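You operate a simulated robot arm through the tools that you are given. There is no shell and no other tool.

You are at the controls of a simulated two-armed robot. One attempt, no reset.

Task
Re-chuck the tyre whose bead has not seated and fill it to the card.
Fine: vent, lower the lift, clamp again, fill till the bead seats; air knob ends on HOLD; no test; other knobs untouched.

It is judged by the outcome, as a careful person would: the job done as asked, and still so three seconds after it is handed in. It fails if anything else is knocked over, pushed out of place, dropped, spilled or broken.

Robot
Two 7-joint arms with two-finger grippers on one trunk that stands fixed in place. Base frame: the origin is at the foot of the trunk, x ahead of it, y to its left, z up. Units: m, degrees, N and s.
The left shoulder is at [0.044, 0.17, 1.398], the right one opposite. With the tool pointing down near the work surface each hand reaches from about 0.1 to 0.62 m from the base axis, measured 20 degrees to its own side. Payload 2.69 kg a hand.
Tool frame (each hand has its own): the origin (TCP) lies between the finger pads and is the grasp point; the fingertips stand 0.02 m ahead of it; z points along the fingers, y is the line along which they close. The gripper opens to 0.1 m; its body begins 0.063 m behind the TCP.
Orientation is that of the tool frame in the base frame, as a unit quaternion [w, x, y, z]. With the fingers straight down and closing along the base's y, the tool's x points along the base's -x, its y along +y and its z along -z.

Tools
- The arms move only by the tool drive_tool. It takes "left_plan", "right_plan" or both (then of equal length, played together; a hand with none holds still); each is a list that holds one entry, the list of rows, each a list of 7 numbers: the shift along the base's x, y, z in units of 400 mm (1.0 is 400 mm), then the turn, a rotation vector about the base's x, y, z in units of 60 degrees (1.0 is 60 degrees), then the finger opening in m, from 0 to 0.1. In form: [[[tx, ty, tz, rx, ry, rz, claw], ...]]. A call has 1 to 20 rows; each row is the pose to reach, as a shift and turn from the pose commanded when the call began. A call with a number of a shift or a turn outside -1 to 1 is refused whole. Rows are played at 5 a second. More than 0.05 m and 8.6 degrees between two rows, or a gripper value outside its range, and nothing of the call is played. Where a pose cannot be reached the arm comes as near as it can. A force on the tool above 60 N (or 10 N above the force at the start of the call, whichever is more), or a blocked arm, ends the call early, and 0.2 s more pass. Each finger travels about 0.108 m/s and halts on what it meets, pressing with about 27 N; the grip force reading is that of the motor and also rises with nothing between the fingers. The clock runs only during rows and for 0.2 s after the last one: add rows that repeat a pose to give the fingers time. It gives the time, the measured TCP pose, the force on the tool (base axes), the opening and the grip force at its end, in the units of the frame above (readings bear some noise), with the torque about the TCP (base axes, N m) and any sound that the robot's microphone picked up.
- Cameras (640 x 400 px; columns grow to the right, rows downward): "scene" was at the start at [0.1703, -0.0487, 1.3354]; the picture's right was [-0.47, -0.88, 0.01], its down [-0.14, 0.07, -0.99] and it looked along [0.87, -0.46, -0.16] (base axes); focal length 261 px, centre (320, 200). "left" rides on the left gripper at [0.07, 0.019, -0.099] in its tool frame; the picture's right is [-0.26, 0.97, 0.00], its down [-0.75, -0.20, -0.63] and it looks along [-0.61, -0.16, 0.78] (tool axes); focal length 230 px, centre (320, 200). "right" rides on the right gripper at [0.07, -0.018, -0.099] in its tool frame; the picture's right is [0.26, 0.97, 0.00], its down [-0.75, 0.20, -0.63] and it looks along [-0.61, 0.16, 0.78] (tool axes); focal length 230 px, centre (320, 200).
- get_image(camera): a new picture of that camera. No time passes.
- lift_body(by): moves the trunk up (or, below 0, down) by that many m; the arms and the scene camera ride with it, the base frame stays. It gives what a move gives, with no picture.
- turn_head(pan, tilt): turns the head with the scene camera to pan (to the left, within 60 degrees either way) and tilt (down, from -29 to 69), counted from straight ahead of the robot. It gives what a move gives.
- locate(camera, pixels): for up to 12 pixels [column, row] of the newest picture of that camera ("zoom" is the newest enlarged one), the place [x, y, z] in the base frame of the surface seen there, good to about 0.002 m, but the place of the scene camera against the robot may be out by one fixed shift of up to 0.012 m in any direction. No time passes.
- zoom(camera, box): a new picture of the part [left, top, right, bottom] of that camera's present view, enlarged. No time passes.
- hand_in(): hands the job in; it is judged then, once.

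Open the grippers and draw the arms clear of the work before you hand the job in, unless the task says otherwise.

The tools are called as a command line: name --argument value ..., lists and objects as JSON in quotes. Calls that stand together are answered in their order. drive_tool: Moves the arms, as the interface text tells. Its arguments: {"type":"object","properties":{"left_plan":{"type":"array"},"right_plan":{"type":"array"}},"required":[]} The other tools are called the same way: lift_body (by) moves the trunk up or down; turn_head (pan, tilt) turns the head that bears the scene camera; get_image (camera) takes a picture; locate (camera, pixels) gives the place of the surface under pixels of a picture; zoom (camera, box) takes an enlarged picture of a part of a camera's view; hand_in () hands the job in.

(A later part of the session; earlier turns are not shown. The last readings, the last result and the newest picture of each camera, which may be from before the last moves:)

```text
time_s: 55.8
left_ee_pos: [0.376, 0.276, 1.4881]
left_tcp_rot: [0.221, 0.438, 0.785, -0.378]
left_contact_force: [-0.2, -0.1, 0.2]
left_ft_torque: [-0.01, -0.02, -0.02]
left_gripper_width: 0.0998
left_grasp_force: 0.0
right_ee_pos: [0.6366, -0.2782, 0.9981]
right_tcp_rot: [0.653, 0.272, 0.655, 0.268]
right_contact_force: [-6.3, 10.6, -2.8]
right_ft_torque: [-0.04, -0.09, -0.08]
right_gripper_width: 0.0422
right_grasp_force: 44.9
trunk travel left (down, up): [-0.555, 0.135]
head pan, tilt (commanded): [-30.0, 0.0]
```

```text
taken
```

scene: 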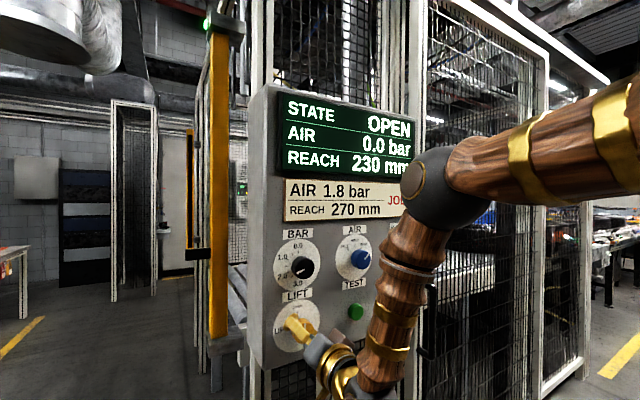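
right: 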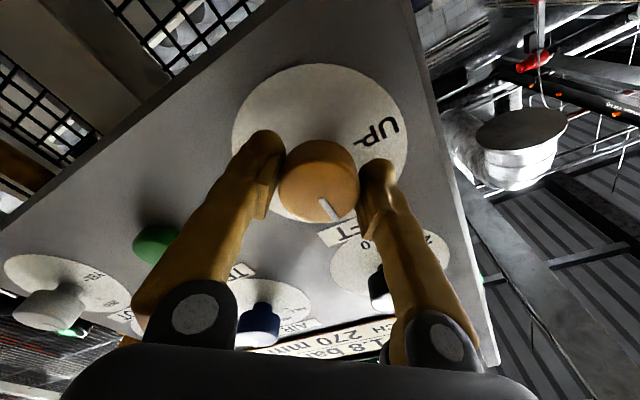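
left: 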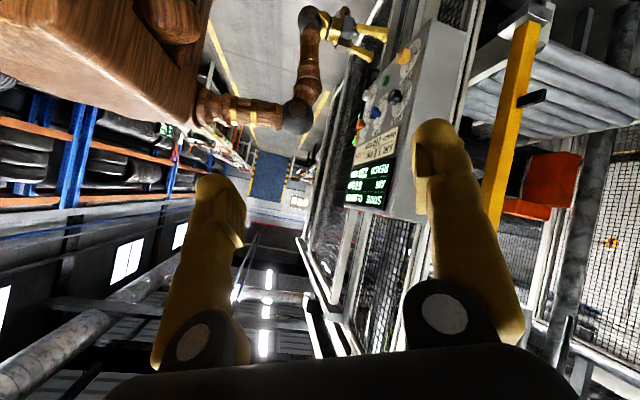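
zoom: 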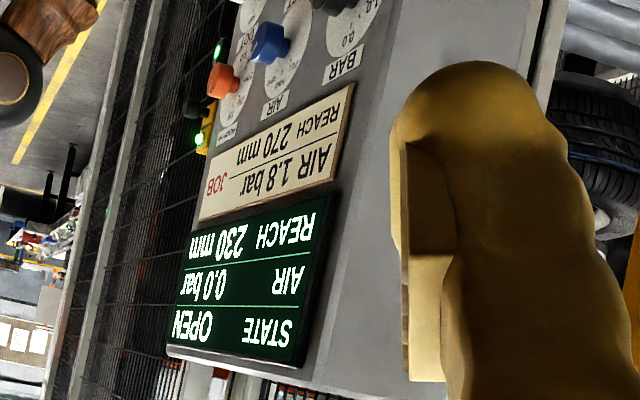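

STATE reads OPEN: the lift is fully down and vented. I'll now turn LIFT back counter-clockwise with the same grip, first 45°.

drive_tool --right_plan '[[[0, 0.002, 0, -0.125, 0, 0, 0.03], [0, 0.002, 0, -0.25, 0, 0, 0.03], [0, 0.002, 0, -0.375, 0, 0, 0.03], [0, 0.002, 0, -0.5, 0, 0, 0.03], [0, 0, 0, -0.625, 0, 0, 0.03], [0, 0, 0, -0.75, 0, 0, 0.03]]]'

get_image --camera "right"

zoom --camera "left" --box '[330, 20, 450, 220]'

```text
time_s: 57.2
left_ee_pos: [0.3755, 0.275, 1.4871]
left_tcp_rot: [0.222, 0.439, 0.785, -0.378]
left_contact_force: [0.2, -0.3, 0.0]
left_ft_torque: [-0.02, -0.02, -0.04]
left_gripper_width: 0.0999
left_grasp_force: 0.1
right_ee_pos: [0.6386, -0.2795, 0.9997]
right_tcp_rot: [0.706, 0.001, 0.708, -0.004]
right_contact_force: [-4.8, 1.2, -3.7]
right_ft_torque: [-0.02, -0.1, -0.01]
right_gripper_width: 0.042
right_grasp_force: 44.9
trunk travel left (down, up): [-0.555, 0.135]
head pan, tilt (commanded): [-30.0, 0.0]
```

```text
taken
```

right: 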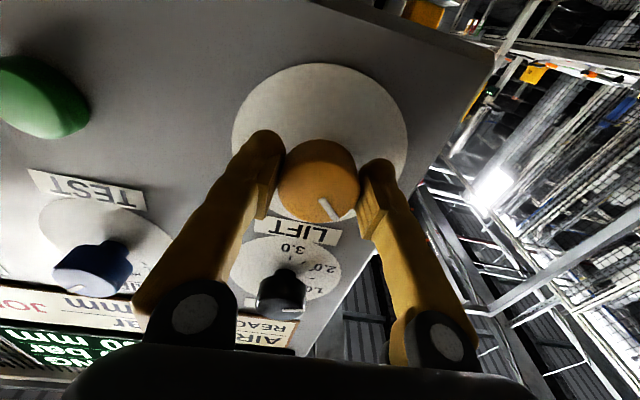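

```text
2.00 times, centred on (390, 120) of left
```

zoom: 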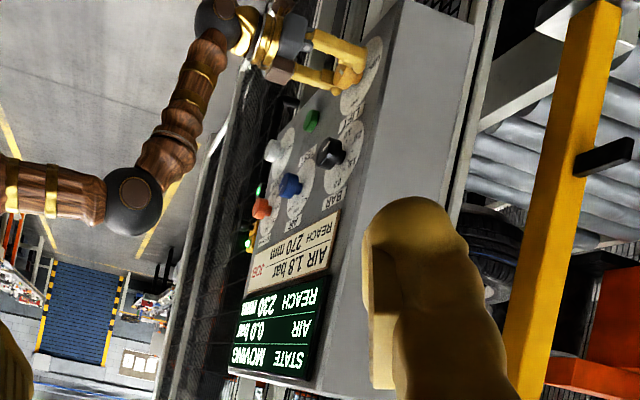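

STATE is MOVING again and the knob tracks the fingers with low force. I'll turn the last 45° to UP.

drive_tool --right_plan '[[[0, 0, 0, -0.125, 0, 0, 0.03], [0, 0, 0, -0.25, 0, 0, 0.03], [0, 0, 0, -0.375, 0, 0, 0.03], [0, 0, 0, -0.5, 0, 0, 0.03], [0, 0, 0, -0.625, 0, 0, 0.03], [0, 0, 0, -0.75, 0, 0, 0.03], [0, 0, 0, -0.75, 0, 0, 0.03]]]'

get_image --camera "right"

zoom --camera "left" --box '[330, 20, 450, 220]'

```text
time_s: 58.8
left_ee_pos: [0.3762, 0.2717, 1.4882]
left_tcp_rot: [0.221, 0.439, 0.785, -0.377]
left_contact_force: [0.0, -0.6, -0.3]
left_ft_torque: [0.0, -0.02, -0.01]
left_gripper_width: 0.0999
left_grasp_force: 0.0
right_ee_pos: [0.6395, -0.2806, 0.9984]
right_tcp_rot: [0.653, -0.269, 0.652, -0.275]
right_contact_force: [-6.3, -8.3, 0.9]
right_ft_torque: [0.07, 0.13, -0.42]
right_gripper_width: 0.0424
right_grasp_force: 44.9
trunk travel left (down, up): [-0.555, 0.135]
head pan, tilt (commanded): [-30.0, 0.0]
```

```text
taken
```

right: 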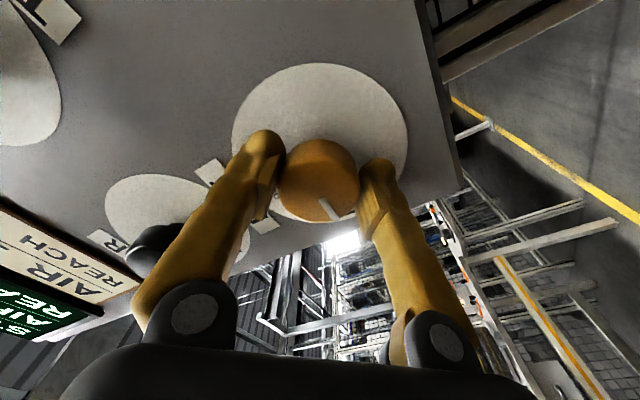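

```text
2.00 times, centred on (390, 120) of left
```

zoom: 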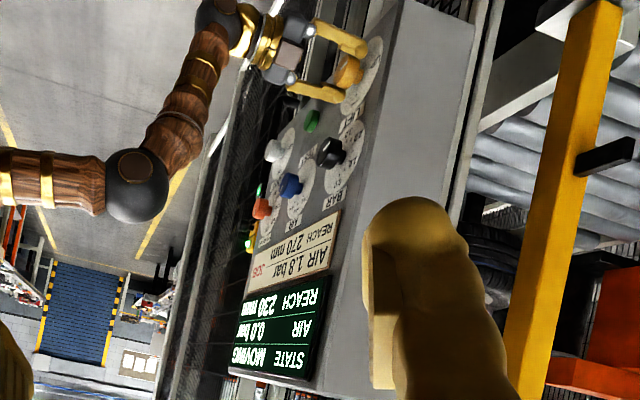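

LIFT is back at UP (roll -45°) and the state is still MOVING. I'll release the knob, back off straight and let the lift finish.

drive_tool --right_plan '[[[0, 0, 0, 0, 0, 0, 0.05], [0, 0, 0, 0, 0, 0, 0.07], [0, 0, 0, 0, 0, 0, 0.08], [0, 0, 0, 0, 0, 0, 0.08], [-0.06, 0, 0, 0, 0, 0, 0.08], [-0.12, 0, 0, 0, 0, 0, 0.08], [-0.18, 0, 0, 0, 0, 0, 0.08], [-0.23, 0, 0, 0, 0, 0, 0.08], [-0.23, 0, 0, 0, 0, 0, 0.08]]]'

get_image --camera "right"

zoom --camera "left" --box '[330, 20, 450, 220]'

```text
time_s: 60.8
left_ee_pos: [0.3758, 0.2728, 1.4873]
left_tcp_rot: [0.221, 0.439, 0.785, -0.377]
left_contact_force: [-0.4, 0.1, -0.5]
left_ft_torque: [0.0, -0.01, 0.05]
left_gripper_width: 0.1
left_grasp_force: 0.1
right_ee_pos: [0.5469, -0.2785, 0.9987]
right_tcp_rot: [0.653, -0.27, 0.653, -0.272]
right_contact_force: [-0.8, 0.6, 0.6]
right_ft_torque: [0.0, 0.04, 0.03]
right_gripper_width: 0.0802
right_grasp_force: 0.0
trunk travel left (down, up): [-0.555, 0.135]
head pan, tilt (commanded): [-30.0, 0.0]
```

```text
taken
```

right: 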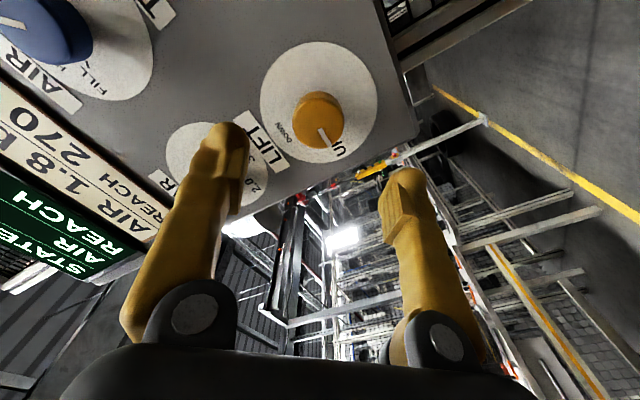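

```text
2.00 times, centred on (390, 120) of left
```

zoom: 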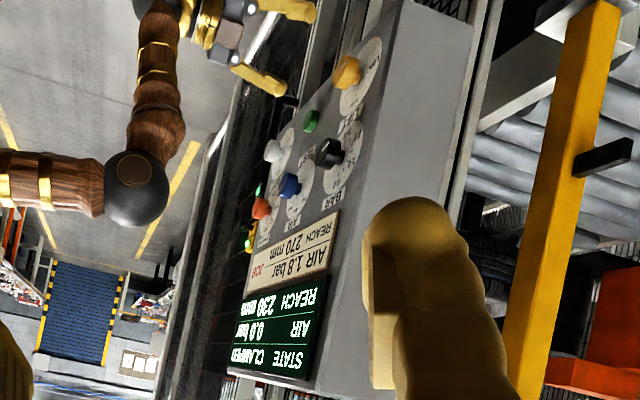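

STATE reads CLAMPED again at 0.0 bar, with LIFT at UP. I'll raise the trunk 0.1 m to keep this good posture, then move over to AIR while rolling toward +40° to match the VENT position.

lift_body --by 0.1

drive_tool --right_plan '[[[0, -0.04, 0.01, 0.125, 0, 0, 0.09], [0, -0.08, 0.02, 0.25, 0, 0, 0.09], [0, -0.12, 0.03, 0.375, 0, 0, 0.09], [0, -0.16, 0.04, 0.5, 0, 0, 0.09], [0, -0.2, 0.05, 0.625, 0, 0, 0.09], [0, -0.24, 0.06, 0.75, 0, 0, 0.09], [0, -0.28, 0.07, 0.75, 0, 0, 0.09], [0, -0.32, 0.07, 0.75, 0, 0, 0.09], [0, -0.36, 0.07, 0.75, 0, 0, 0.09], [0, -0.378, 0.07, 0.75, 0, 0, 0.09], [0, -0.378, 0.07, 0.75, 0, 0, 0.09]]]'

get_image --camera "right"

get_image --camera "left"

```text
time_s: 62.1
left_ee_pos: [0.3757, 0.2742, 1.5876]
left_tcp_rot: [0.222, 0.439, 0.785, -0.377]
left_contact_force: [0.4, 0.0, -0.1]
left_ft_torque: [-0.01, 0.03, -0.05]
left_gripper_width: 0.1
left_grasp_force: 0.0
right_ee_pos: [0.5469, -0.279, 1.099]
right_tcp_rot: [0.653, -0.27, 0.653, -0.273]
right_contact_force: [0.3, 0.2, -0.3]
right_ft_torque: [0.04, -0.01, -0.01]
right_gripper_width: 0.0801
right_grasp_force: 0.2
trunk travel left (down, up): [-0.655, 0.035]
head pan, tilt (commanded): [-30.0, 0.0]
```

```text
time_s: 64.5
left_ee_pos: [0.3758, 0.2738, 1.5881]
left_tcp_rot: [0.221, 0.439, 0.785, -0.377]
left_contact_force: [0.3, -0.7, 0.2]
left_ft_torque: [-0.02, 0.0, 0.0]
left_gripper_width: 0.1003
left_grasp_force: 0.1
right_ee_pos: [0.5466, -0.4299, 1.1261]
right_tcp_rot: [0.706, 0.002, 0.708, -0.003]
right_contact_force: [-0.2, 0.8, 0.2]
right_ft_torque: [0.0, 0.02, 0.0]
right_gripper_width: 0.09
right_grasp_force: 0.1
trunk travel left (down, up): [-0.655, 0.035]
head pan, tilt (commanded): [-30.0, 0.0]
```

```text
taken
```

right: 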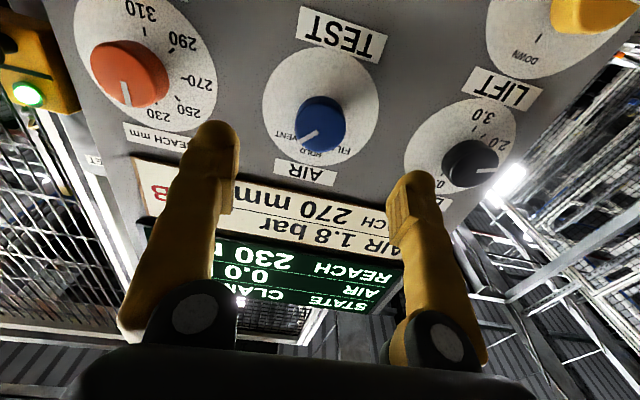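

```text
taken
```

left: 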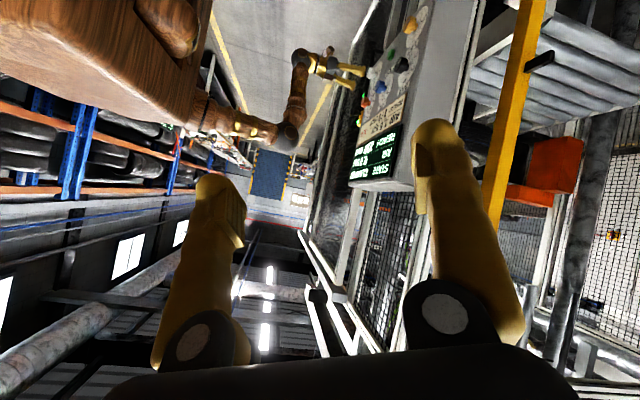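

The hand is squarely in front of AIR at 0.547, -0.430, 1.126 with no reach trouble. I'll zoom on the AIR dial to check the pointer and tick angles.

zoom --camera "right" --box '[255, 40, 385, 190]'

locate --camera "right" --pixels '[[320, 128], [297, 125], [344, 125], [319, 150], [322, 104], [303, 142], [338, 142], [303, 108], [338, 108]]'

```text
2.67 times, centred on (320, 115) of right
```

zoom: 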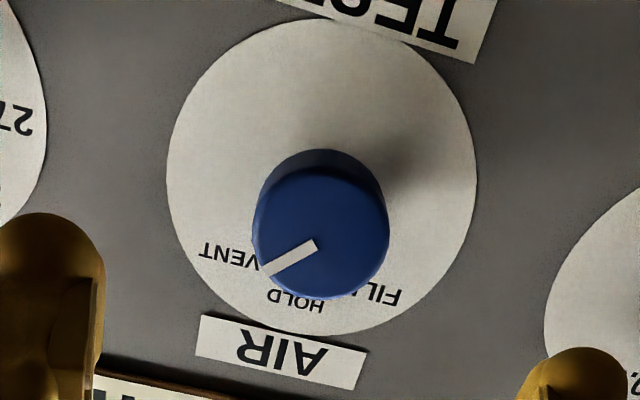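

```text
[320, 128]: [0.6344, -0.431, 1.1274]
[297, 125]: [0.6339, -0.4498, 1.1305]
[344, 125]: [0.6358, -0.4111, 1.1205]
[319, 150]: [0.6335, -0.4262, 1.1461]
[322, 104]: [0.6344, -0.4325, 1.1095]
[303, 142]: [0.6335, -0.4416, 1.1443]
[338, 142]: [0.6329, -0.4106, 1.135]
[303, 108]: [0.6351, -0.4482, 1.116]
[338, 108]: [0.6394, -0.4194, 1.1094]
```

The pointer sits at VENT and the cap centre is still (-0.430, 1.127). I'll roll to +40° and advance onto the knob.

drive_tool --right_plan '[[[0, 0, 0.002, 0.11, 0, 0, 0.09], [0, 0, 0.002, 0.22, 0, 0, 0.09], [0, 0, 0.002, 0.33, 0, 0, 0.09], [0, 0, 0.002, 0.44, 0, 0, 0.09], [0, 0, 0.002, 0.55, 0, 0, 0.09], [0, 0, 0.002, 0.667, 0, 0, 0.09], [0.06, 0, 0.002, 0.667, 0, 0, 0.09], [0.12, 0, 0.002, 0.667, 0, 0, 0.09], [0.17, 0, 0.002, 0.667, 0, 0, 0.09], [0.2, 0, 0.002, 0.667, 0, 0, 0.09], [0.23, 0, 0.002, 0.667, 0, 0, 0.09], [0.23, 0, 0.002, 0.667, 0, 0, 0.09]]]'

get_image --camera "right"

zoom --camera "left" --box '[330, 0, 450, 200]'

```text
time_s: 67.1
left_ee_pos: [0.3764, 0.2732, 1.5878]
left_tcp_rot: [0.221, 0.439, 0.784, -0.378]
left_contact_force: [0.6, 0.2, 0.0]
left_ft_torque: [0.02, 0.02, 0.02]
left_gripper_width: 0.1
left_grasp_force: 0.0
right_ee_pos: [0.6392, -0.4308, 1.1283]
right_tcp_rot: [0.664, 0.244, 0.665, 0.24]
right_contact_force: [0.7, 0.7, 0.1]
right_ft_torque: [0.02, 0.02, 0.02]
right_gripper_width: 0.0901
right_grasp_force: 0.0
trunk travel left (down, up): [-0.655, 0.035]
head pan, tilt (commanded): [-30.0, 0.0]
```

```text
taken
```

right: 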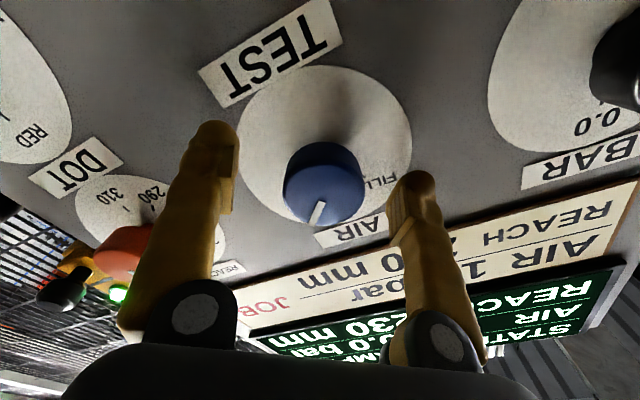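

```text
2.00 times, centred on (390, 100) of left
```

zoom: 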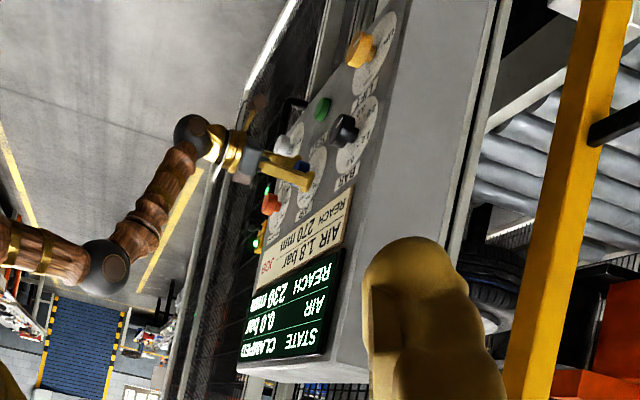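

The knob cap centre is at (325,185), about 5 px right of the finger midline, so I'll shift ~3 mm along the closing axis (+y, +z) and then close.

drive_tool --right_plan '[[[0, 0.006, 0.005, 0, 0, 0, 0.09], [0, 0.006, 0.005, 0, 0, 0, 0.065], [0, 0.006, 0.005, 0, 0, 0, 0.045], [0, 0.006, 0.005, 0, 0, 0, 0.03], [0, 0.006, 0.005, 0, 0, 0, 0.03]]]'

get_image --camera "right"

get_image --camera "scene"

```text
time_s: 68.3
left_ee_pos: [0.3758, 0.2743, 1.5874]
left_tcp_rot: [0.221, 0.439, 0.785, -0.377]
left_contact_force: [0.8, 0.7, 0.7]
left_ft_torque: [0.01, 0.0, 0.02]
left_gripper_width: 0.1003
left_grasp_force: 0.1
right_ee_pos: [0.6414, -0.4279, 1.1281]
right_tcp_rot: [0.664, 0.244, 0.665, 0.239]
right_contact_force: [0.6, -1.8, -1.3]
right_ft_torque: [0.0, 0.01, -0.11]
right_gripper_width: 0.0428
right_grasp_force: 44.5
trunk travel left (down, up): [-0.655, 0.035]
head pan, tilt (commanded): [-30.0, 0.0]
```

```text
taken
```

right: 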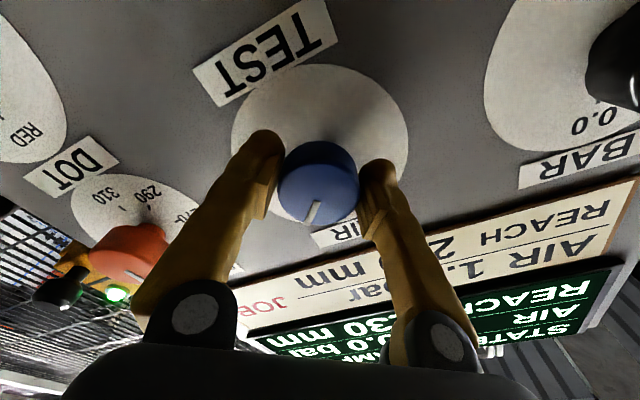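

```text
taken
```

scene: 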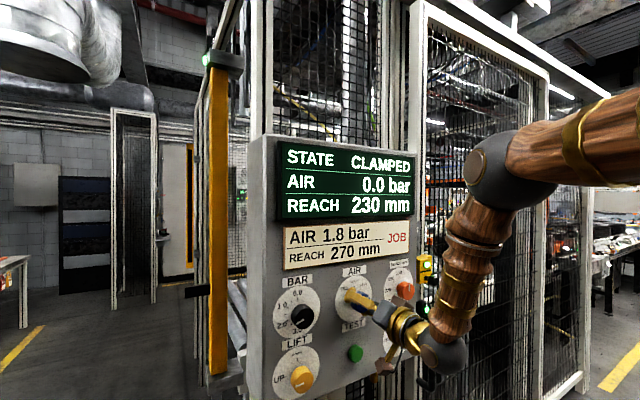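

Gripped centrally (42.8 mm, ~2 N), and the scene camera now has a clear view of the display: CLAMPED, 0.0 bar. I'll turn counter-clockwise 40° to HOLD first.

drive_tool --right_plan '[[[0, 0, 0, -0.11, 0, 0, 0.03], [0, 0, 0, -0.22, 0, 0, 0.03], [0, 0, 0, -0.33, 0, 0, 0.03], [0, 0, 0, -0.44, 0, 0, 0.03], [0, 0, 0, -0.55, 0, 0, 0.03], [0, 0, 0, -0.667, 0, 0, 0.03]]]'

get_image --camera "right"

zoom --camera "scene" --box '[250, 130, 430, 400]'

```text
time_s: 69.7
left_ee_pos: [0.3763, 0.2722, 1.5879]
left_tcp_rot: [0.221, 0.439, 0.785, -0.377]
left_contact_force: [0.1, 0.2, -0.3]
left_ft_torque: [0.02, 0.01, -0.03]
left_gripper_width: 0.0998
left_grasp_force: 0.1
right_ee_pos: [0.6413, -0.4298, 1.1273]
right_tcp_rot: [0.706, 0.002, 0.708, -0.004]
right_contact_force: [1.4, -6.1, -1.4]
right_ft_torque: [-0.05, 0.02, 0.03]
right_gripper_width: 0.0425
right_grasp_force: 44.9
trunk travel left (down, up): [-0.655, 0.035]
head pan, tilt (commanded): [-30.0, 0.0]
```

```text
taken
```

right: 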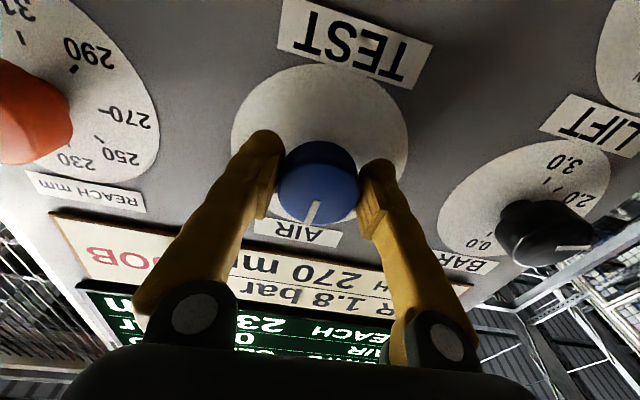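

```text
1.48 times, centred on (340, 265) of scene
```

zoom: 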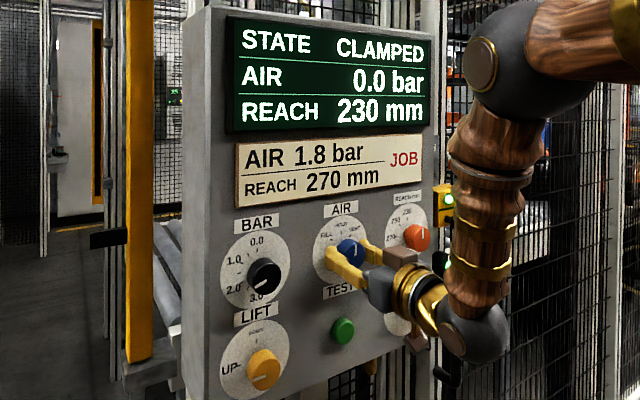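

AIR is at HOLD with 0.0 bar held. I'll turn another 40° counter-clockwise to FILL and check the pressure at once.

drive_tool --right_plan '[[[0, 0, 0, -0.11, 0, 0, 0.03], [0, 0, 0, -0.22, 0, 0, 0.03], [0, 0, 0, -0.33, 0, 0, 0.03], [0, 0, 0, -0.44, 0, 0, 0.03], [0, 0, 0, -0.55, 0, 0, 0.03], [0, 0, 0, -0.667, 0, 0, 0.03]]]'

zoom --camera "scene" --box '[250, 130, 430, 400]'

get_image --camera "right"

```text
time_s: 71.1
left_ee_pos: [0.3769, 0.2713, 1.5886]
left_tcp_rot: [0.221, 0.44, 0.785, -0.377]
left_contact_force: [-0.5, -0.4, -0.4]
left_ft_torque: [-0.01, 0.04, 0.02]
left_gripper_width: 0.0999
left_grasp_force: 0.0
right_ee_pos: [0.6386, -0.4308, 1.1288]
right_tcp_rot: [0.665, -0.24, 0.664, -0.246]
right_contact_force: [2.9, -13.4, 3.4]
right_ft_torque: [0.02, 0.08, -0.26]
right_gripper_width: 0.0428
right_grasp_force: 44.8
trunk travel left (down, up): [-0.655, 0.035]
head pan, tilt (commanded): [-30.0, 0.0]
```

```text
1.48 times, centred on (340, 265) of scene
```

zoom: 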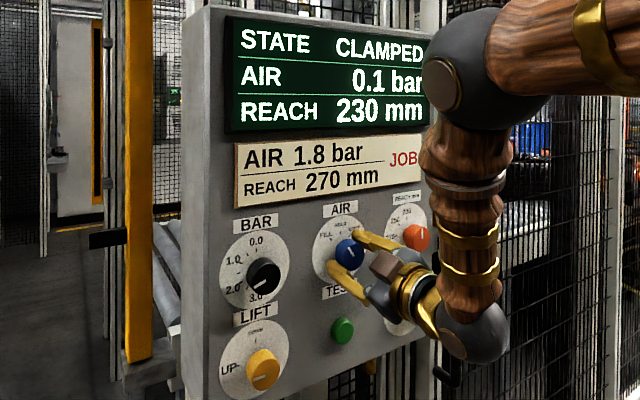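

```text
taken
```

right: 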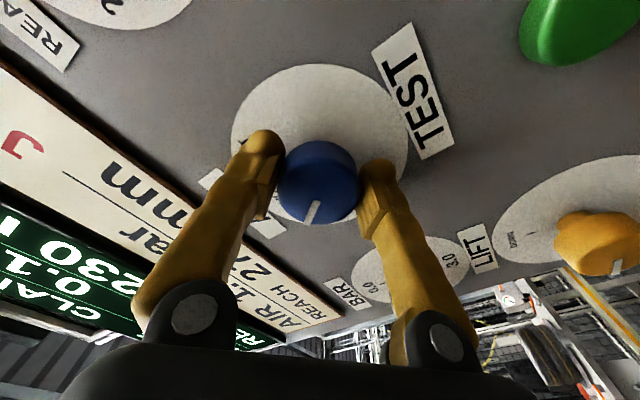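

Filling has started (0.1 bar). I'll hold the knob at FILL for about 1.2 s, easing the side load slightly, and re-read.

drive_tool --right_plan '[[[0, -0.004, 0, 0, 0, 0, 0.03], [0, -0.006, 0, 0, 0, 0, 0.03], [0, -0.006, 0, 0, 0, 0, 0.03], [0, -0.006, 0, 0, 0, 0, 0.03], [0, -0.006, 0, 0, 0, 0, 0.03]]]'

zoom --camera "scene" --box '[250, 130, 430, 400]'

```text
time_s: 72.3
left_ee_pos: [0.3765, 0.2738, 1.5877]
left_tcp_rot: [0.221, 0.439, 0.785, -0.378]
left_contact_force: [0.0, -0.2, 0.3]
left_ft_torque: [0.03, 0.02, 0.01]
left_gripper_width: 0.0999
left_grasp_force: 0.1
right_ee_pos: [0.6417, -0.4312, 1.1293]
right_tcp_rot: [0.664, -0.241, 0.664, -0.244]
right_contact_force: [2.2, -5.3, 1.3]
right_ft_torque: [0.0, -0.19, 0.21]
right_gripper_width: 0.0426
right_grasp_force: 44.7
trunk travel left (down, up): [-0.655, 0.035]
head pan, tilt (commanded): [-30.0, 0.0]
```

```text
1.48 times, centred on (340, 265) of scene
```

zoom: 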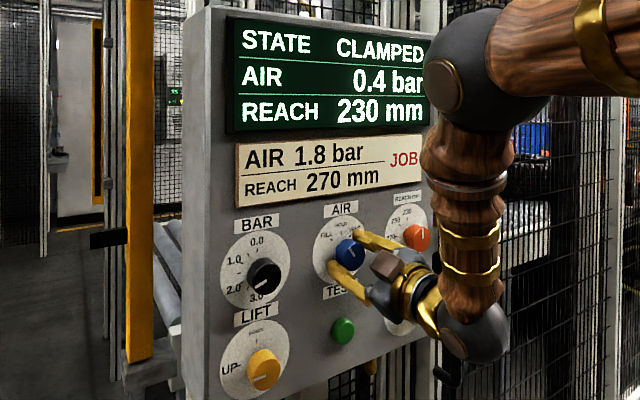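

The pressure reads 0.4 bar, rising about 0.25 bar/s. I'll hold for 3 s more (to about 1.15 bar), listening for the bead.

drive_tool --right_plan '[[[0, 0, 0, 0, 0, 0, 0.03], [0, 0, 0, 0, 0, 0, 0.03], [0, 0, 0, 0, 0, 0, 0.03], [0, 0, 0, 0, 0, 0, 0.03], [0, 0, 0, 0, 0, 0, 0.03], [0, 0, 0, 0, 0, 0, 0.03], [0, 0, 0, 0, 0, 0, 0.03], [0, 0, 0, 0, 0, 0, 0.03], [0, 0, 0, 0, 0, 0, 0.03], [0, 0, 0, 0, 0, 0, 0.03], [0, 0, 0, 0, 0, 0, 0.03], [0, 0, 0, 0, 0, 0, 0.03], [0, 0, 0, 0, 0, 0, 0.03], [0, 0, 0, 0, 0, 0, 0.03]]]'

zoom --camera "scene" --box '[250, 130, 430, 400]'

```text
time_s: 75.3
left_ee_pos: [0.376, 0.2748, 1.5874]
left_tcp_rot: [0.221, 0.439, 0.785, -0.377]
left_contact_force: [0.2, 0.3, 0.4]
left_ft_torque: [0.0, 0.0, -0.01]
left_gripper_width: 0.1001
left_grasp_force: 0.0
right_ee_pos: [0.6396, -0.431, 1.1286]
right_tcp_rot: [0.665, -0.24, 0.664, -0.245]
right_contact_force: [0.8, -0.9, -1.6]
right_ft_torque: [0.0, 0.0, -0.01]
right_gripper_width: 0.0427
right_grasp_force: 44.8
trunk travel left (down, up): [-0.655, 0.035]
head pan, tilt (commanded): [-30.0, 0.0]
```

```text
1.48 times, centred on (340, 265) of scene
```

zoom: 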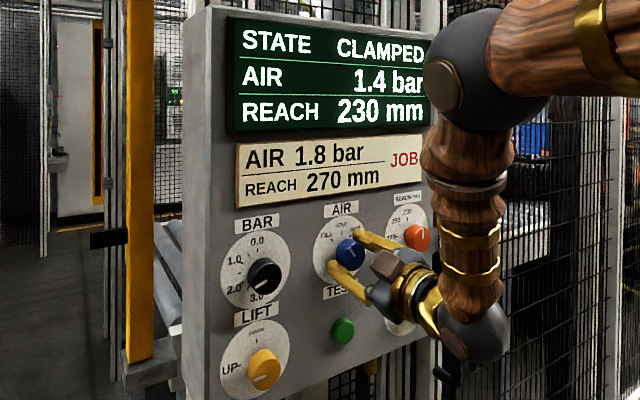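

The display reads 1.4 bar (about 0.33 bar/s). I'll hold just 0.6 s more and look again.

drive_tool --right_plan '[[[0, 0, 0, 0, 0, 0, 0.03], [0, 0, 0, 0, 0, 0, 0.03]]]'

zoom --camera "scene" --box '[250, 130, 430, 400]'

```text
time_s: 75.9
left_ee_pos: [0.3752, 0.2735, 1.5881]
left_tcp_rot: [0.221, 0.439, 0.785, -0.377]
left_contact_force: [0.1, 0.4, 0.2]
left_ft_torque: [0.03, 0.0, 0.04]
left_gripper_width: 0.0999
left_grasp_force: 0.0
right_ee_pos: [0.6393, -0.4308, 1.1296]
right_tcp_rot: [0.664, -0.24, 0.664, -0.244]
right_contact_force: [-0.6, -0.6, -2.6]
right_ft_torque: [0.02, 0.03, 0.0]
right_gripper_width: 0.0426
right_grasp_force: 44.6
trunk travel left (down, up): [-0.655, 0.035]
head pan, tilt (commanded): [-30.0, 0.0]
```

```text
1.48 times, centred on (340, 265) of scene
```

zoom: 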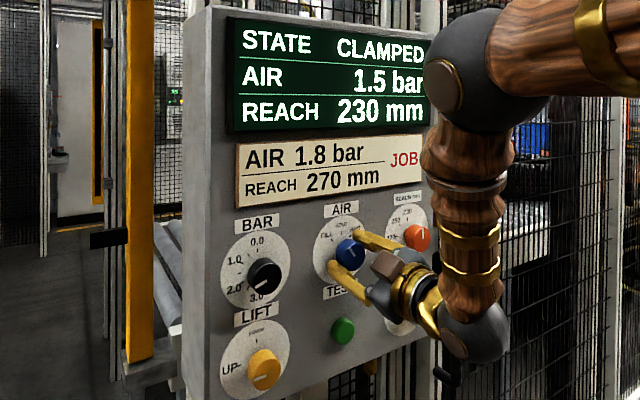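

1.5 bar. I'll hold for another 0.4 s and read again.

drive_tool --right_plan '[[[0, 0, 0, 0, 0, 0, 0.03]]]'

zoom --camera "scene" --box '[250, 130, 430, 400]'

```text
time_s: 76.3
left_ee_pos: [0.3767, 0.273, 1.5876]
left_tcp_rot: [0.221, 0.439, 0.785, -0.376]
left_contact_force: [-0.3, -0.3, 0.1]
left_ft_torque: [0.01, 0.0, -0.02]
left_gripper_width: 0.1
left_grasp_force: 0.1
right_ee_pos: [0.6395, -0.4313, 1.1293]
right_tcp_rot: [0.664, -0.24, 0.664, -0.244]
right_contact_force: [-0.6, 0.1, -1.9]
right_ft_torque: [-0.03, -0.01, 0.04]
right_gripper_width: 0.0424
right_grasp_force: 45.0
trunk travel left (down, up): [-0.655, 0.035]
head pan, tilt (commanded): [-30.0, 0.0]
```

```text
1.48 times, centred on (340, 265) of scene
```

zoom: 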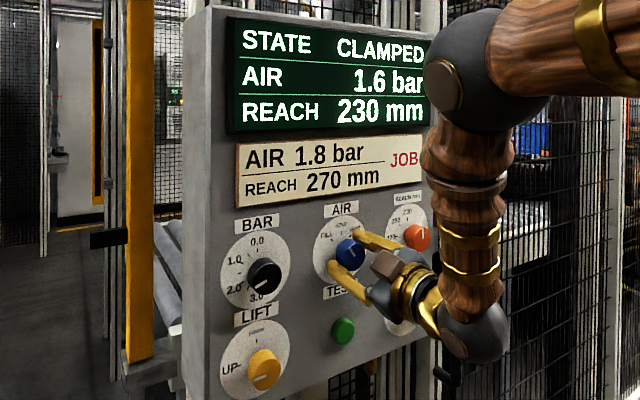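

1.6 bar, still CLAMPED. I'll hold 0.4 s more.

drive_tool --right_plan '[[[0, 0, 0, 0, 0, 0, 0.03]]]'

zoom --camera "scene" --box '[250, 130, 430, 400]'

```text
time_s: 76.7
left_ee_pos: [0.3757, 0.2738, 1.5873]
left_tcp_rot: [0.221, 0.439, 0.785, -0.377]
left_contact_force: [-0.2, 0.9, -0.1]
left_ft_torque: [-0.01, 0.01, 0.01]
left_gripper_width: 0.1001
left_grasp_force: 0.1
right_ee_pos: [0.6404, -0.431, 1.1288]
right_tcp_rot: [0.664, -0.24, 0.664, -0.245]
right_contact_force: [-0.2, 0.1, -1.7]
right_ft_torque: [-0.03, 0.06, 0.01]
right_gripper_width: 0.0425
right_grasp_force: 45.5
trunk travel left (down, up): [-0.655, 0.035]
head pan, tilt (commanded): [-30.0, 0.0]
```

```text
1.48 times, centred on (340, 265) of scene
```

zoom: 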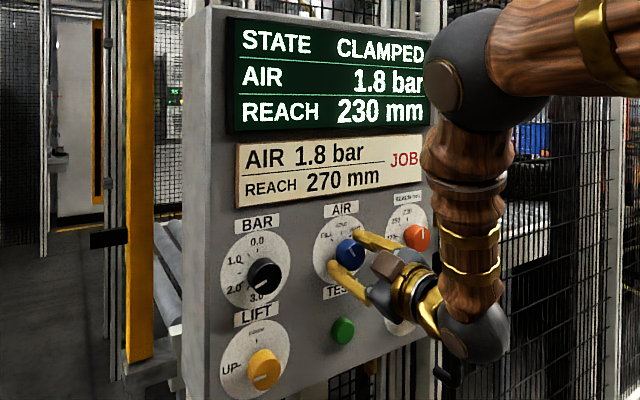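

The display reads 1.8 bar, matching the card. I'll turn AIR back 40° clockwise to HOLD straight away and watch whether it holds.

drive_tool --right_plan '[[[0, 0, 0, 0.14, 0, 0, 0.03], [0, 0, 0, 0.28, 0, 0, 0.03], [0, 0, 0, 0.42, 0, 0, 0.03], [0, 0, 0, 0.56, 0, 0, 0.03], [0, 0, 0, 0.667, 0, 0, 0.03]]]'

zoom --camera "scene" --box '[250, 130, 430, 400]'

get_image --camera "right"

```text
time_s: 77.9
left_ee_pos: [0.3764, 0.2727, 1.5891]
left_tcp_rot: [0.222, 0.439, 0.784, -0.377]
left_contact_force: [-0.1, -0.6, 0.2]
left_ft_torque: [0.02, 0.03, 0.04]
left_gripper_width: 0.1002
left_grasp_force: 0.0
right_ee_pos: [0.6396, -0.4295, 1.1274]
right_tcp_rot: [0.706, 0.004, 0.708, -0.002]
right_contact_force: [-2.4, 4.8, -4.7]
right_ft_torque: [-0.03, -0.12, 0.21]
right_gripper_width: 0.0426
right_grasp_force: 45.3
trunk travel left (down, up): [-0.655, 0.035]
head pan, tilt (commanded): [-30.0, 0.0]
```

```text
1.48 times, centred on (340, 265) of scene
```

zoom: 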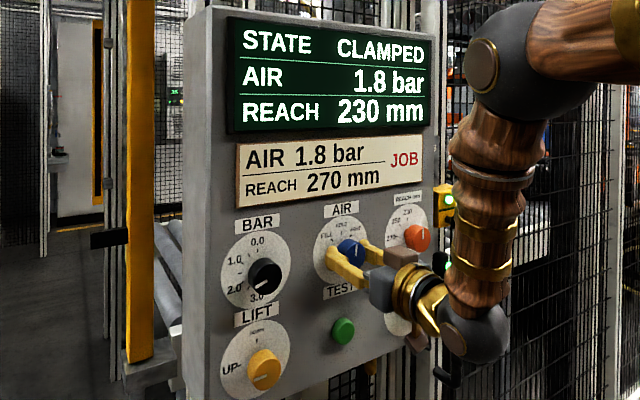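

```text
taken
```

right: 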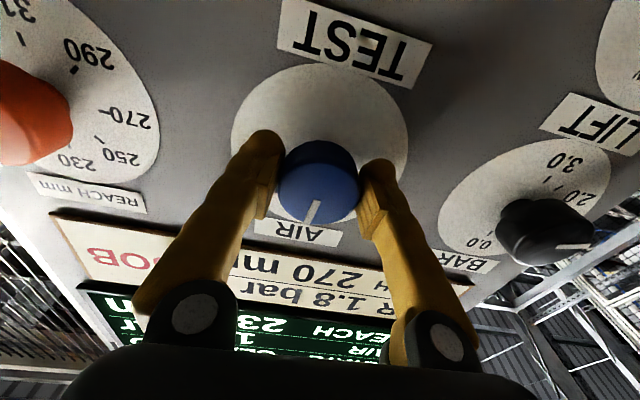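

AIR is on HOLD with 1.8 bar. I'll hold still for 2 s to see whether the pressure stays, then release.

drive_tool --right_plan '[[[0, 0, 0, 0, 0, 0, 0.03], [0, 0, 0, 0, 0, 0, 0.03], [0, 0, 0, 0, 0, 0, 0.03], [0, 0, 0, 0, 0, 0, 0.03], [0, 0, 0, 0, 0, 0, 0.03], [0, 0, 0, 0, 0, 0, 0.03], [0, 0, 0, 0, 0, 0, 0.03], [0, 0, 0, 0, 0, 0, 0.03], [0, 0, 0, 0, 0, 0, 0.03], [0, 0, 0, 0, 0, 0, 0.03]]]'

zoom --camera "scene" --box '[250, 130, 430, 400]'

get_image --camera "scene"

get_image --camera "left"

```text
time_s: 80.1
left_ee_pos: [0.3753, 0.2752, 1.5872]
left_tcp_rot: [0.222, 0.439, 0.785, -0.377]
left_contact_force: [-1.2, -0.1, -0.3]
left_ft_torque: [0.03, 0.0, 0.01]
left_gripper_width: 0.1003
left_grasp_force: 0.1
right_ee_pos: [0.64, -0.4299, 1.1291]
right_tcp_rot: [0.706, 0.002, 0.708, -0.003]
right_contact_force: [-5.1, 7.5, -8.2]
right_ft_torque: [-0.04, 0.11, 0.11]
right_gripper_width: 0.0426
right_grasp_force: 45.2
trunk travel left (down, up): [-0.655, 0.035]
head pan, tilt (commanded): [-30.0, 0.0]
```

```text
1.48 times, centred on (340, 265) of scene
```

zoom: 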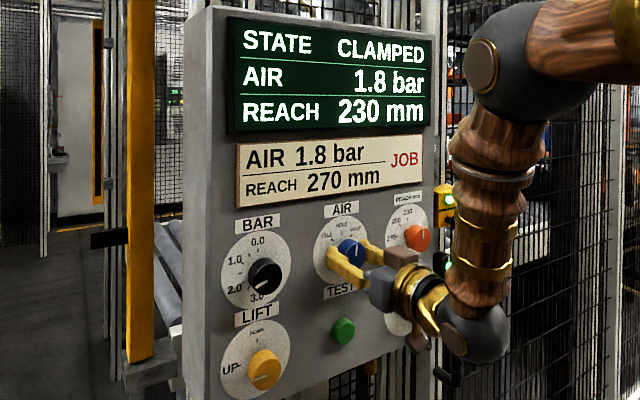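

```text
taken
```

scene: 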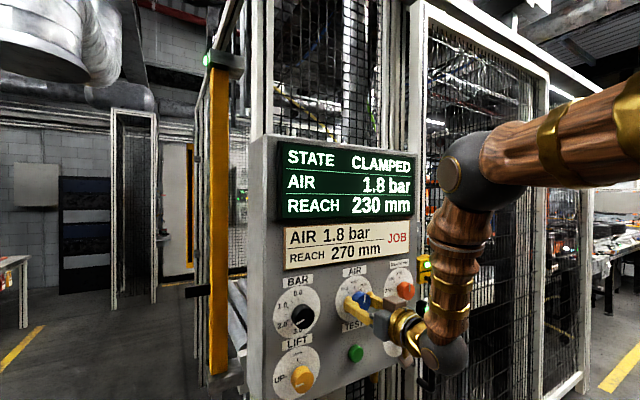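

```text
taken
```

left: 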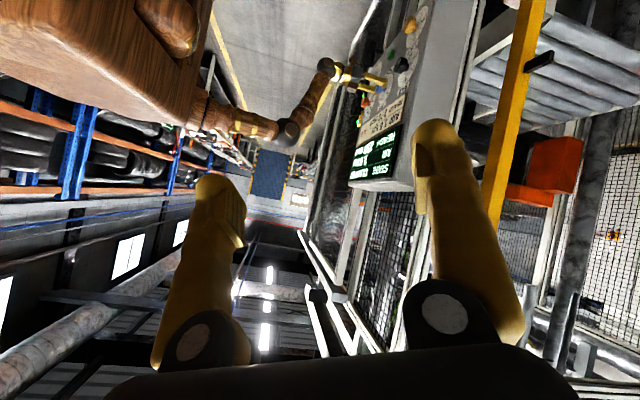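

Pressure holds steady at 1.8 bar after 2 s on HOLD. I'll open the fingers, back straight off the knob and check that its pointer stayed at HOLD.

drive_tool --right_plan '[[[0, 0, 0, 0, 0, 0, 0.05], [0, 0, 0, 0, 0, 0, 0.07], [0, 0, 0, 0, 0, 0, 0.08], [0, 0, 0, 0, 0, 0, 0.08], [-0.06, 0, 0, 0, 0, 0, 0.08], [-0.12, 0, 0, 0, 0, 0, 0.08], [-0.18, 0, 0, 0, 0, 0, 0.08], [-0.25, 0, 0, 0, 0, 0, 0.08], [-0.3, 0, 0, 0, 0, 0, 0.08]]]'

get_image --camera "right"

zoom --camera "scene" --box '[250, 130, 430, 400]'

```text
time_s: 82.1
left_ee_pos: [0.3753, 0.2738, 1.5872]
left_tcp_rot: [0.222, 0.439, 0.785, -0.377]
left_contact_force: [-0.4, 0.4, 0.8]
left_ft_torque: [-0.01, -0.02, 0.02]
left_gripper_width: 0.1
left_grasp_force: 0.0
right_ee_pos: [0.5187, -0.4317, 1.1304]
right_tcp_rot: [0.707, 0.002, 0.707, -0.002]
right_contact_force: [-0.3, 0.5, 0.3]
right_ft_torque: [0.0, -0.01, -0.03]
right_gripper_width: 0.08
right_grasp_force: 0.0
trunk travel left (down, up): [-0.655, 0.035]
head pan, tilt (commanded): [-30.0, 0.0]
```

```text
taken
```

right: 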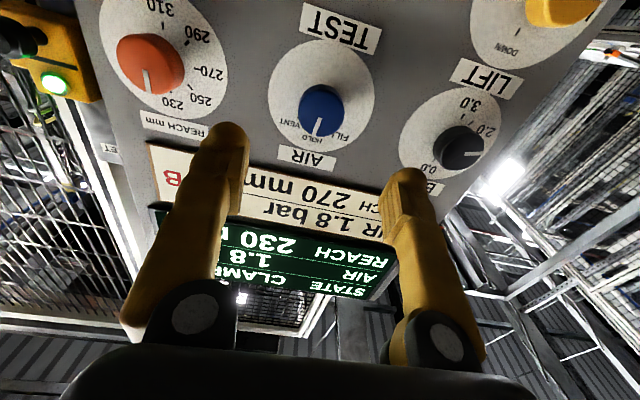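

```text
1.48 times, centred on (340, 265) of scene
```

zoom: 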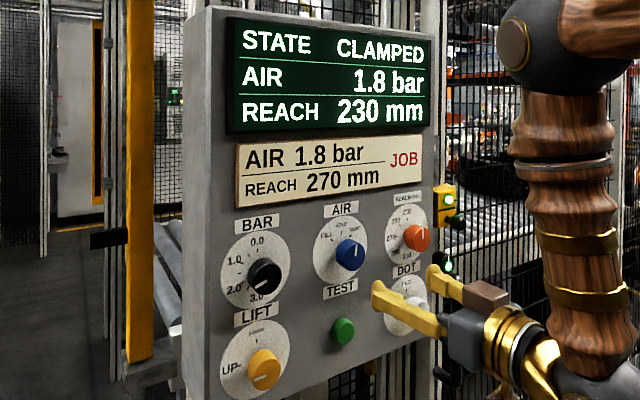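

AIR points at HOLD and the display still shows 1.8 bar. I'll withdraw the right arm to a clear tool-down pose away from the panel, so I can look through the mesh at the tyre.

drive_tool --right_plan '[[[-0.05, 0.01, -0.02, 0, 0.12, 0, 0.09], [-0.1, 0.02, -0.04, 0, 0.24, 0, 0.09], [-0.14, 0.03, -0.06, 0, 0.36, 0, 0.1], [-0.18, 0.04, -0.08, 0, 0.48, 0, 0.1], [-0.22, 0.05, -0.1, 0, 0.6, 0, 0.1], [-0.25, 0.05, -0.12, 0, 0.72, 0, 0.1], [-0.28, 0.05, -0.14, 0, 0.84, 0, 0.1], [-0.3, 0.05, -0.16, 0, 0.96, 0, 0.1]]]'

zoom --camera "scene" --box '[300, 250, 400, 330]'

get_image --camera "scene"

```text
time_s: 83.9
left_ee_pos: [0.3747, 0.2739, 1.5873]
left_tcp_rot: [0.221, 0.439, 0.785, -0.378]
left_contact_force: [-0.4, -0.3, -0.4]
left_ft_torque: [-0.03, 0.03, 0.02]
left_gripper_width: 0.1002
left_grasp_force: 0.0
right_ee_pos: [0.3993, -0.4104, 1.0654]
right_tcp_rot: [0.277, 0.0, 0.961, -0.004]
right_contact_force: [0.4, -0.5, 0.4]
right_ft_torque: [0.01, 0.03, -0.01]
right_gripper_width: 0.0999
right_grasp_force: 0.1
trunk travel left (down, up): [-0.655, 0.035]
head pan, tilt (commanded): [-30.0, 0.0]
```

```text
5.00 times, centred on (350, 290) of scene
```

zoom: 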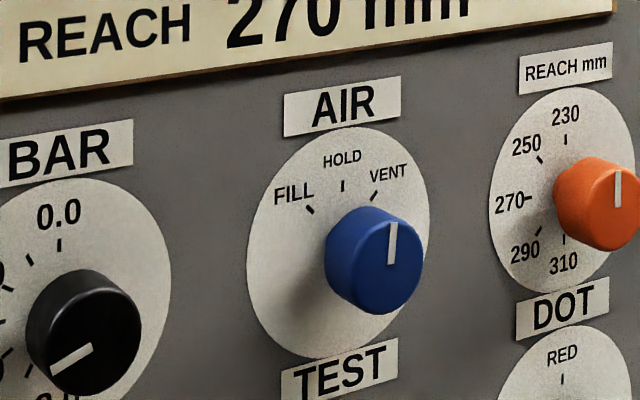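

```text
taken
```

scene: 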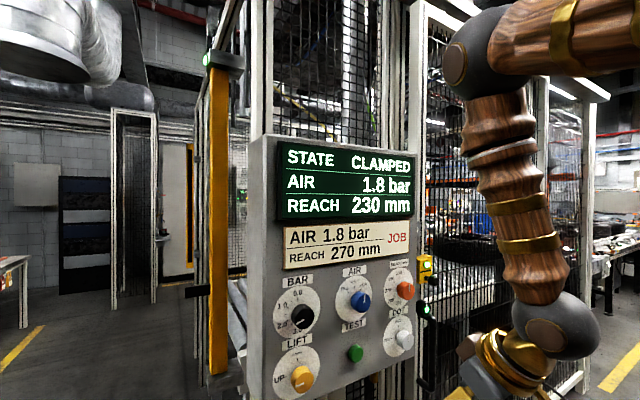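

The AIR pointer is at HOLD (within ~4°, and the machine is holding). I'll zoom through the mesh to look for the chucked tyre near (470,240) and above the panel.

zoom --camera "scene" --box '[405, 180, 515, 330]'

zoom --camera "scene" --box '[230, 0, 450, 150]'

zoom --camera "left" --box '[440, 180, 640, 400]'

```text
2.67 times, centred on (460, 255) of scene
```

zoom: 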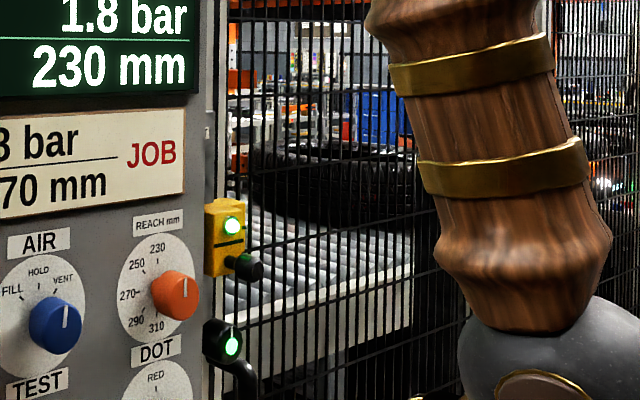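

```text
2.67 times, centred on (340, 75) of scene
```

zoom: 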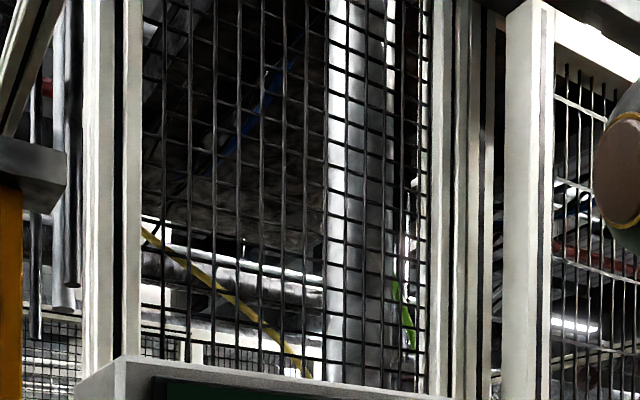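

```text
1.82 times, centred on (540, 290) of left
```

zoom: 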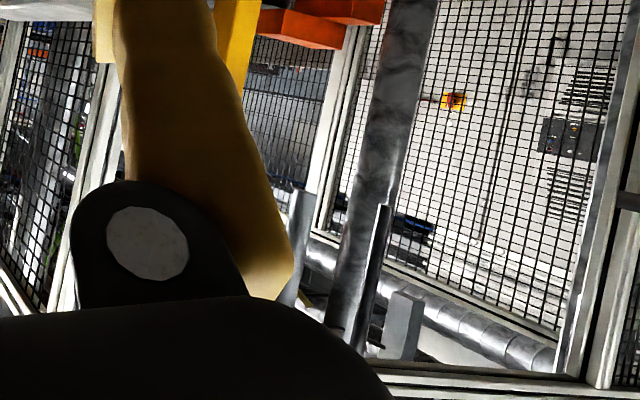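

The dark shape with a blue stripe above the panel (300-400, 0-90) looks like the chucked tyre seen through the mesh. I'll tilt the head up toward it for a better look.

turn_head --pan -22 --tilt -22

get_image --camera "scene"

zoom --camera "scene" --box '[230, 80, 450, 230]'

```text
time_s: 84.8
left_ee_pos: [0.3756, 0.2729, 1.5875]
left_tcp_rot: [0.222, 0.438, 0.785, -0.377]
left_contact_force: [0.3, -0.1, -0.2]
left_ft_torque: [-0.03, -0.01, 0.0]
left_gripper_width: 0.1002
left_grasp_force: 0.1
right_ee_pos: [0.4003, -0.4103, 1.065]
right_tcp_rot: [0.278, 0.0, 0.961, -0.003]
right_contact_force: [0.8, 0.0, 0.0]
right_ft_torque: [0.02, 0.02, -0.02]
right_gripper_width: 0.1002
right_grasp_force: 0.1
trunk travel left (down, up): [-0.655, 0.035]
head pan, tilt (commanded): [-22.0, -22.0]
```

```text
taken
```

scene: 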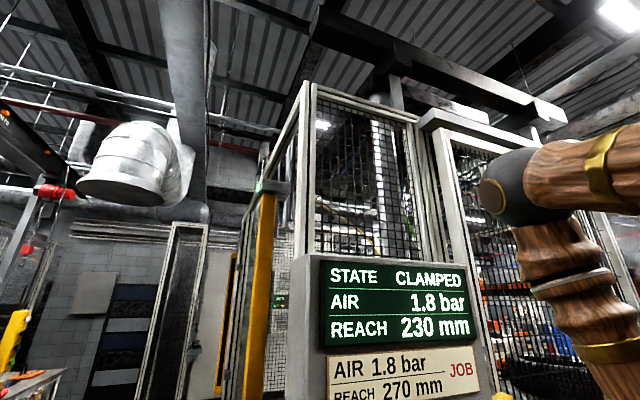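

```text
2.67 times, centred on (340, 155) of scene
```

zoom: 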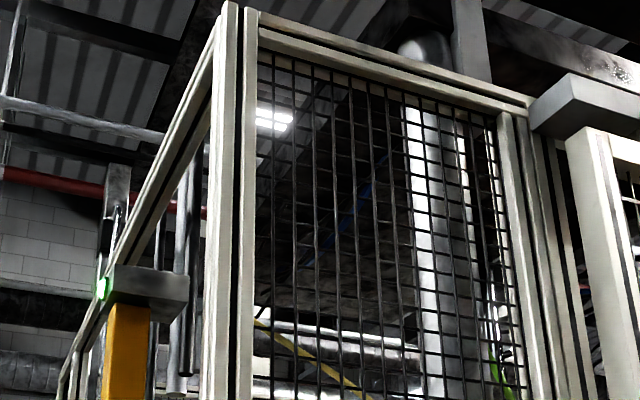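

No tyre is visible up there (that's a ceiling beam). I'll lower the left hand and yaw it 40° to look past the panel's left side, where the tyre showed earlier when the chuck was open.

drive_tool --left_plan '[[[0, 0, -0.08, 0, 0, 0.12, 0.1], [0, 0, -0.16, 0, 0, 0.24, 0.1], [0, 0, -0.24, 0, 0, 0.36, 0.1], [0, 0, -0.32, 0, 0, 0.48, 0.1], [0, 0, -0.4, 0, 0, 0.6, 0.1], [0, 0, -0.48, 0, 0, 0.7, 0.1], [0, 0, -0.48, 0, 0, 0.7, 0.1]]]'

get_image --camera "left"

```text
time_s: 86.4
left_ee_pos: [0.3776, 0.2752, 1.3937]
left_tcp_rot: [0.344, 0.125, 0.891, -0.27]
left_contact_force: [0.8, -1.4, 0.0]
left_ft_torque: [-0.01, -0.03, -0.01]
left_gripper_width: 0.0999
left_grasp_force: 0.1
right_ee_pos: [0.3992, -0.4108, 1.0663]
right_tcp_rot: [0.278, 0.0, 0.961, -0.003]
right_contact_force: [0.4, -0.7, -0.4]
right_ft_torque: [0.01, -0.02, 0.02]
right_gripper_width: 0.1001
right_grasp_force: 0.0
trunk travel left (down, up): [-0.655, 0.035]
head pan, tilt (commanded): [-22.0, -22.0]
```

```text
taken
```

left: 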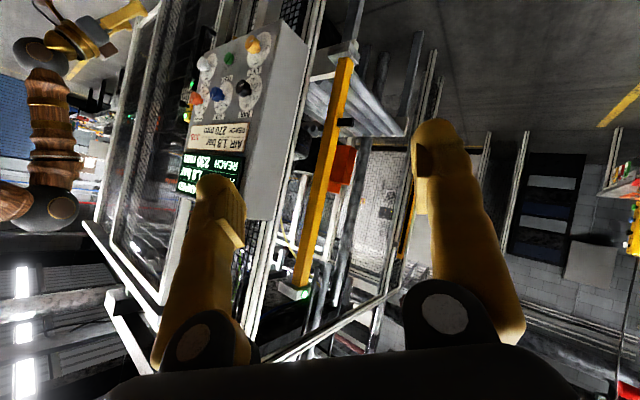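

I'll zoom into the area behind the panel at (290-400, 60-300) in this upside-down view.

zoom --camera "left" --box '[230, 60, 430, 310]'

zoom --camera "left" --box '[250, 130, 350, 260]'

```text
1.60 times, centred on (330, 185) of left
```

zoom: 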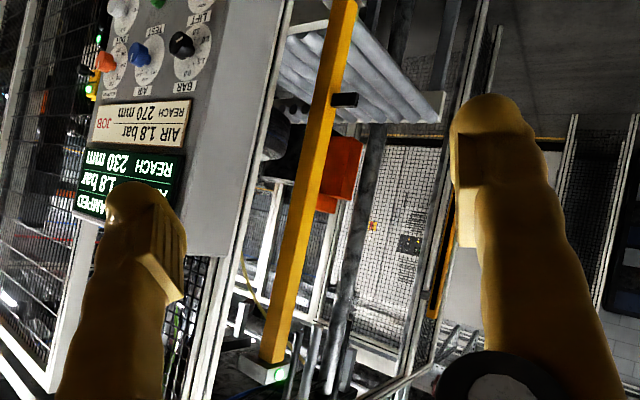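

```text
3.08 times, centred on (300, 195) of left
```

zoom: 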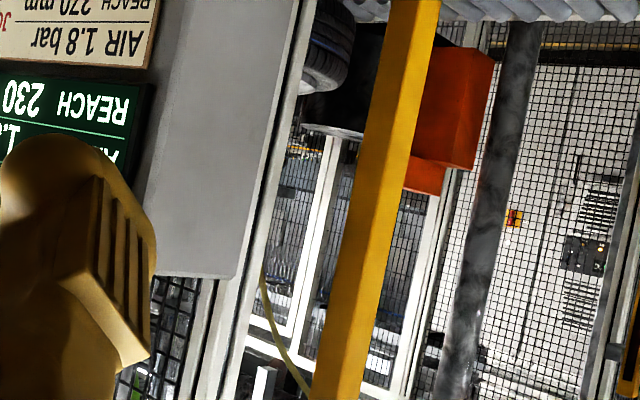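

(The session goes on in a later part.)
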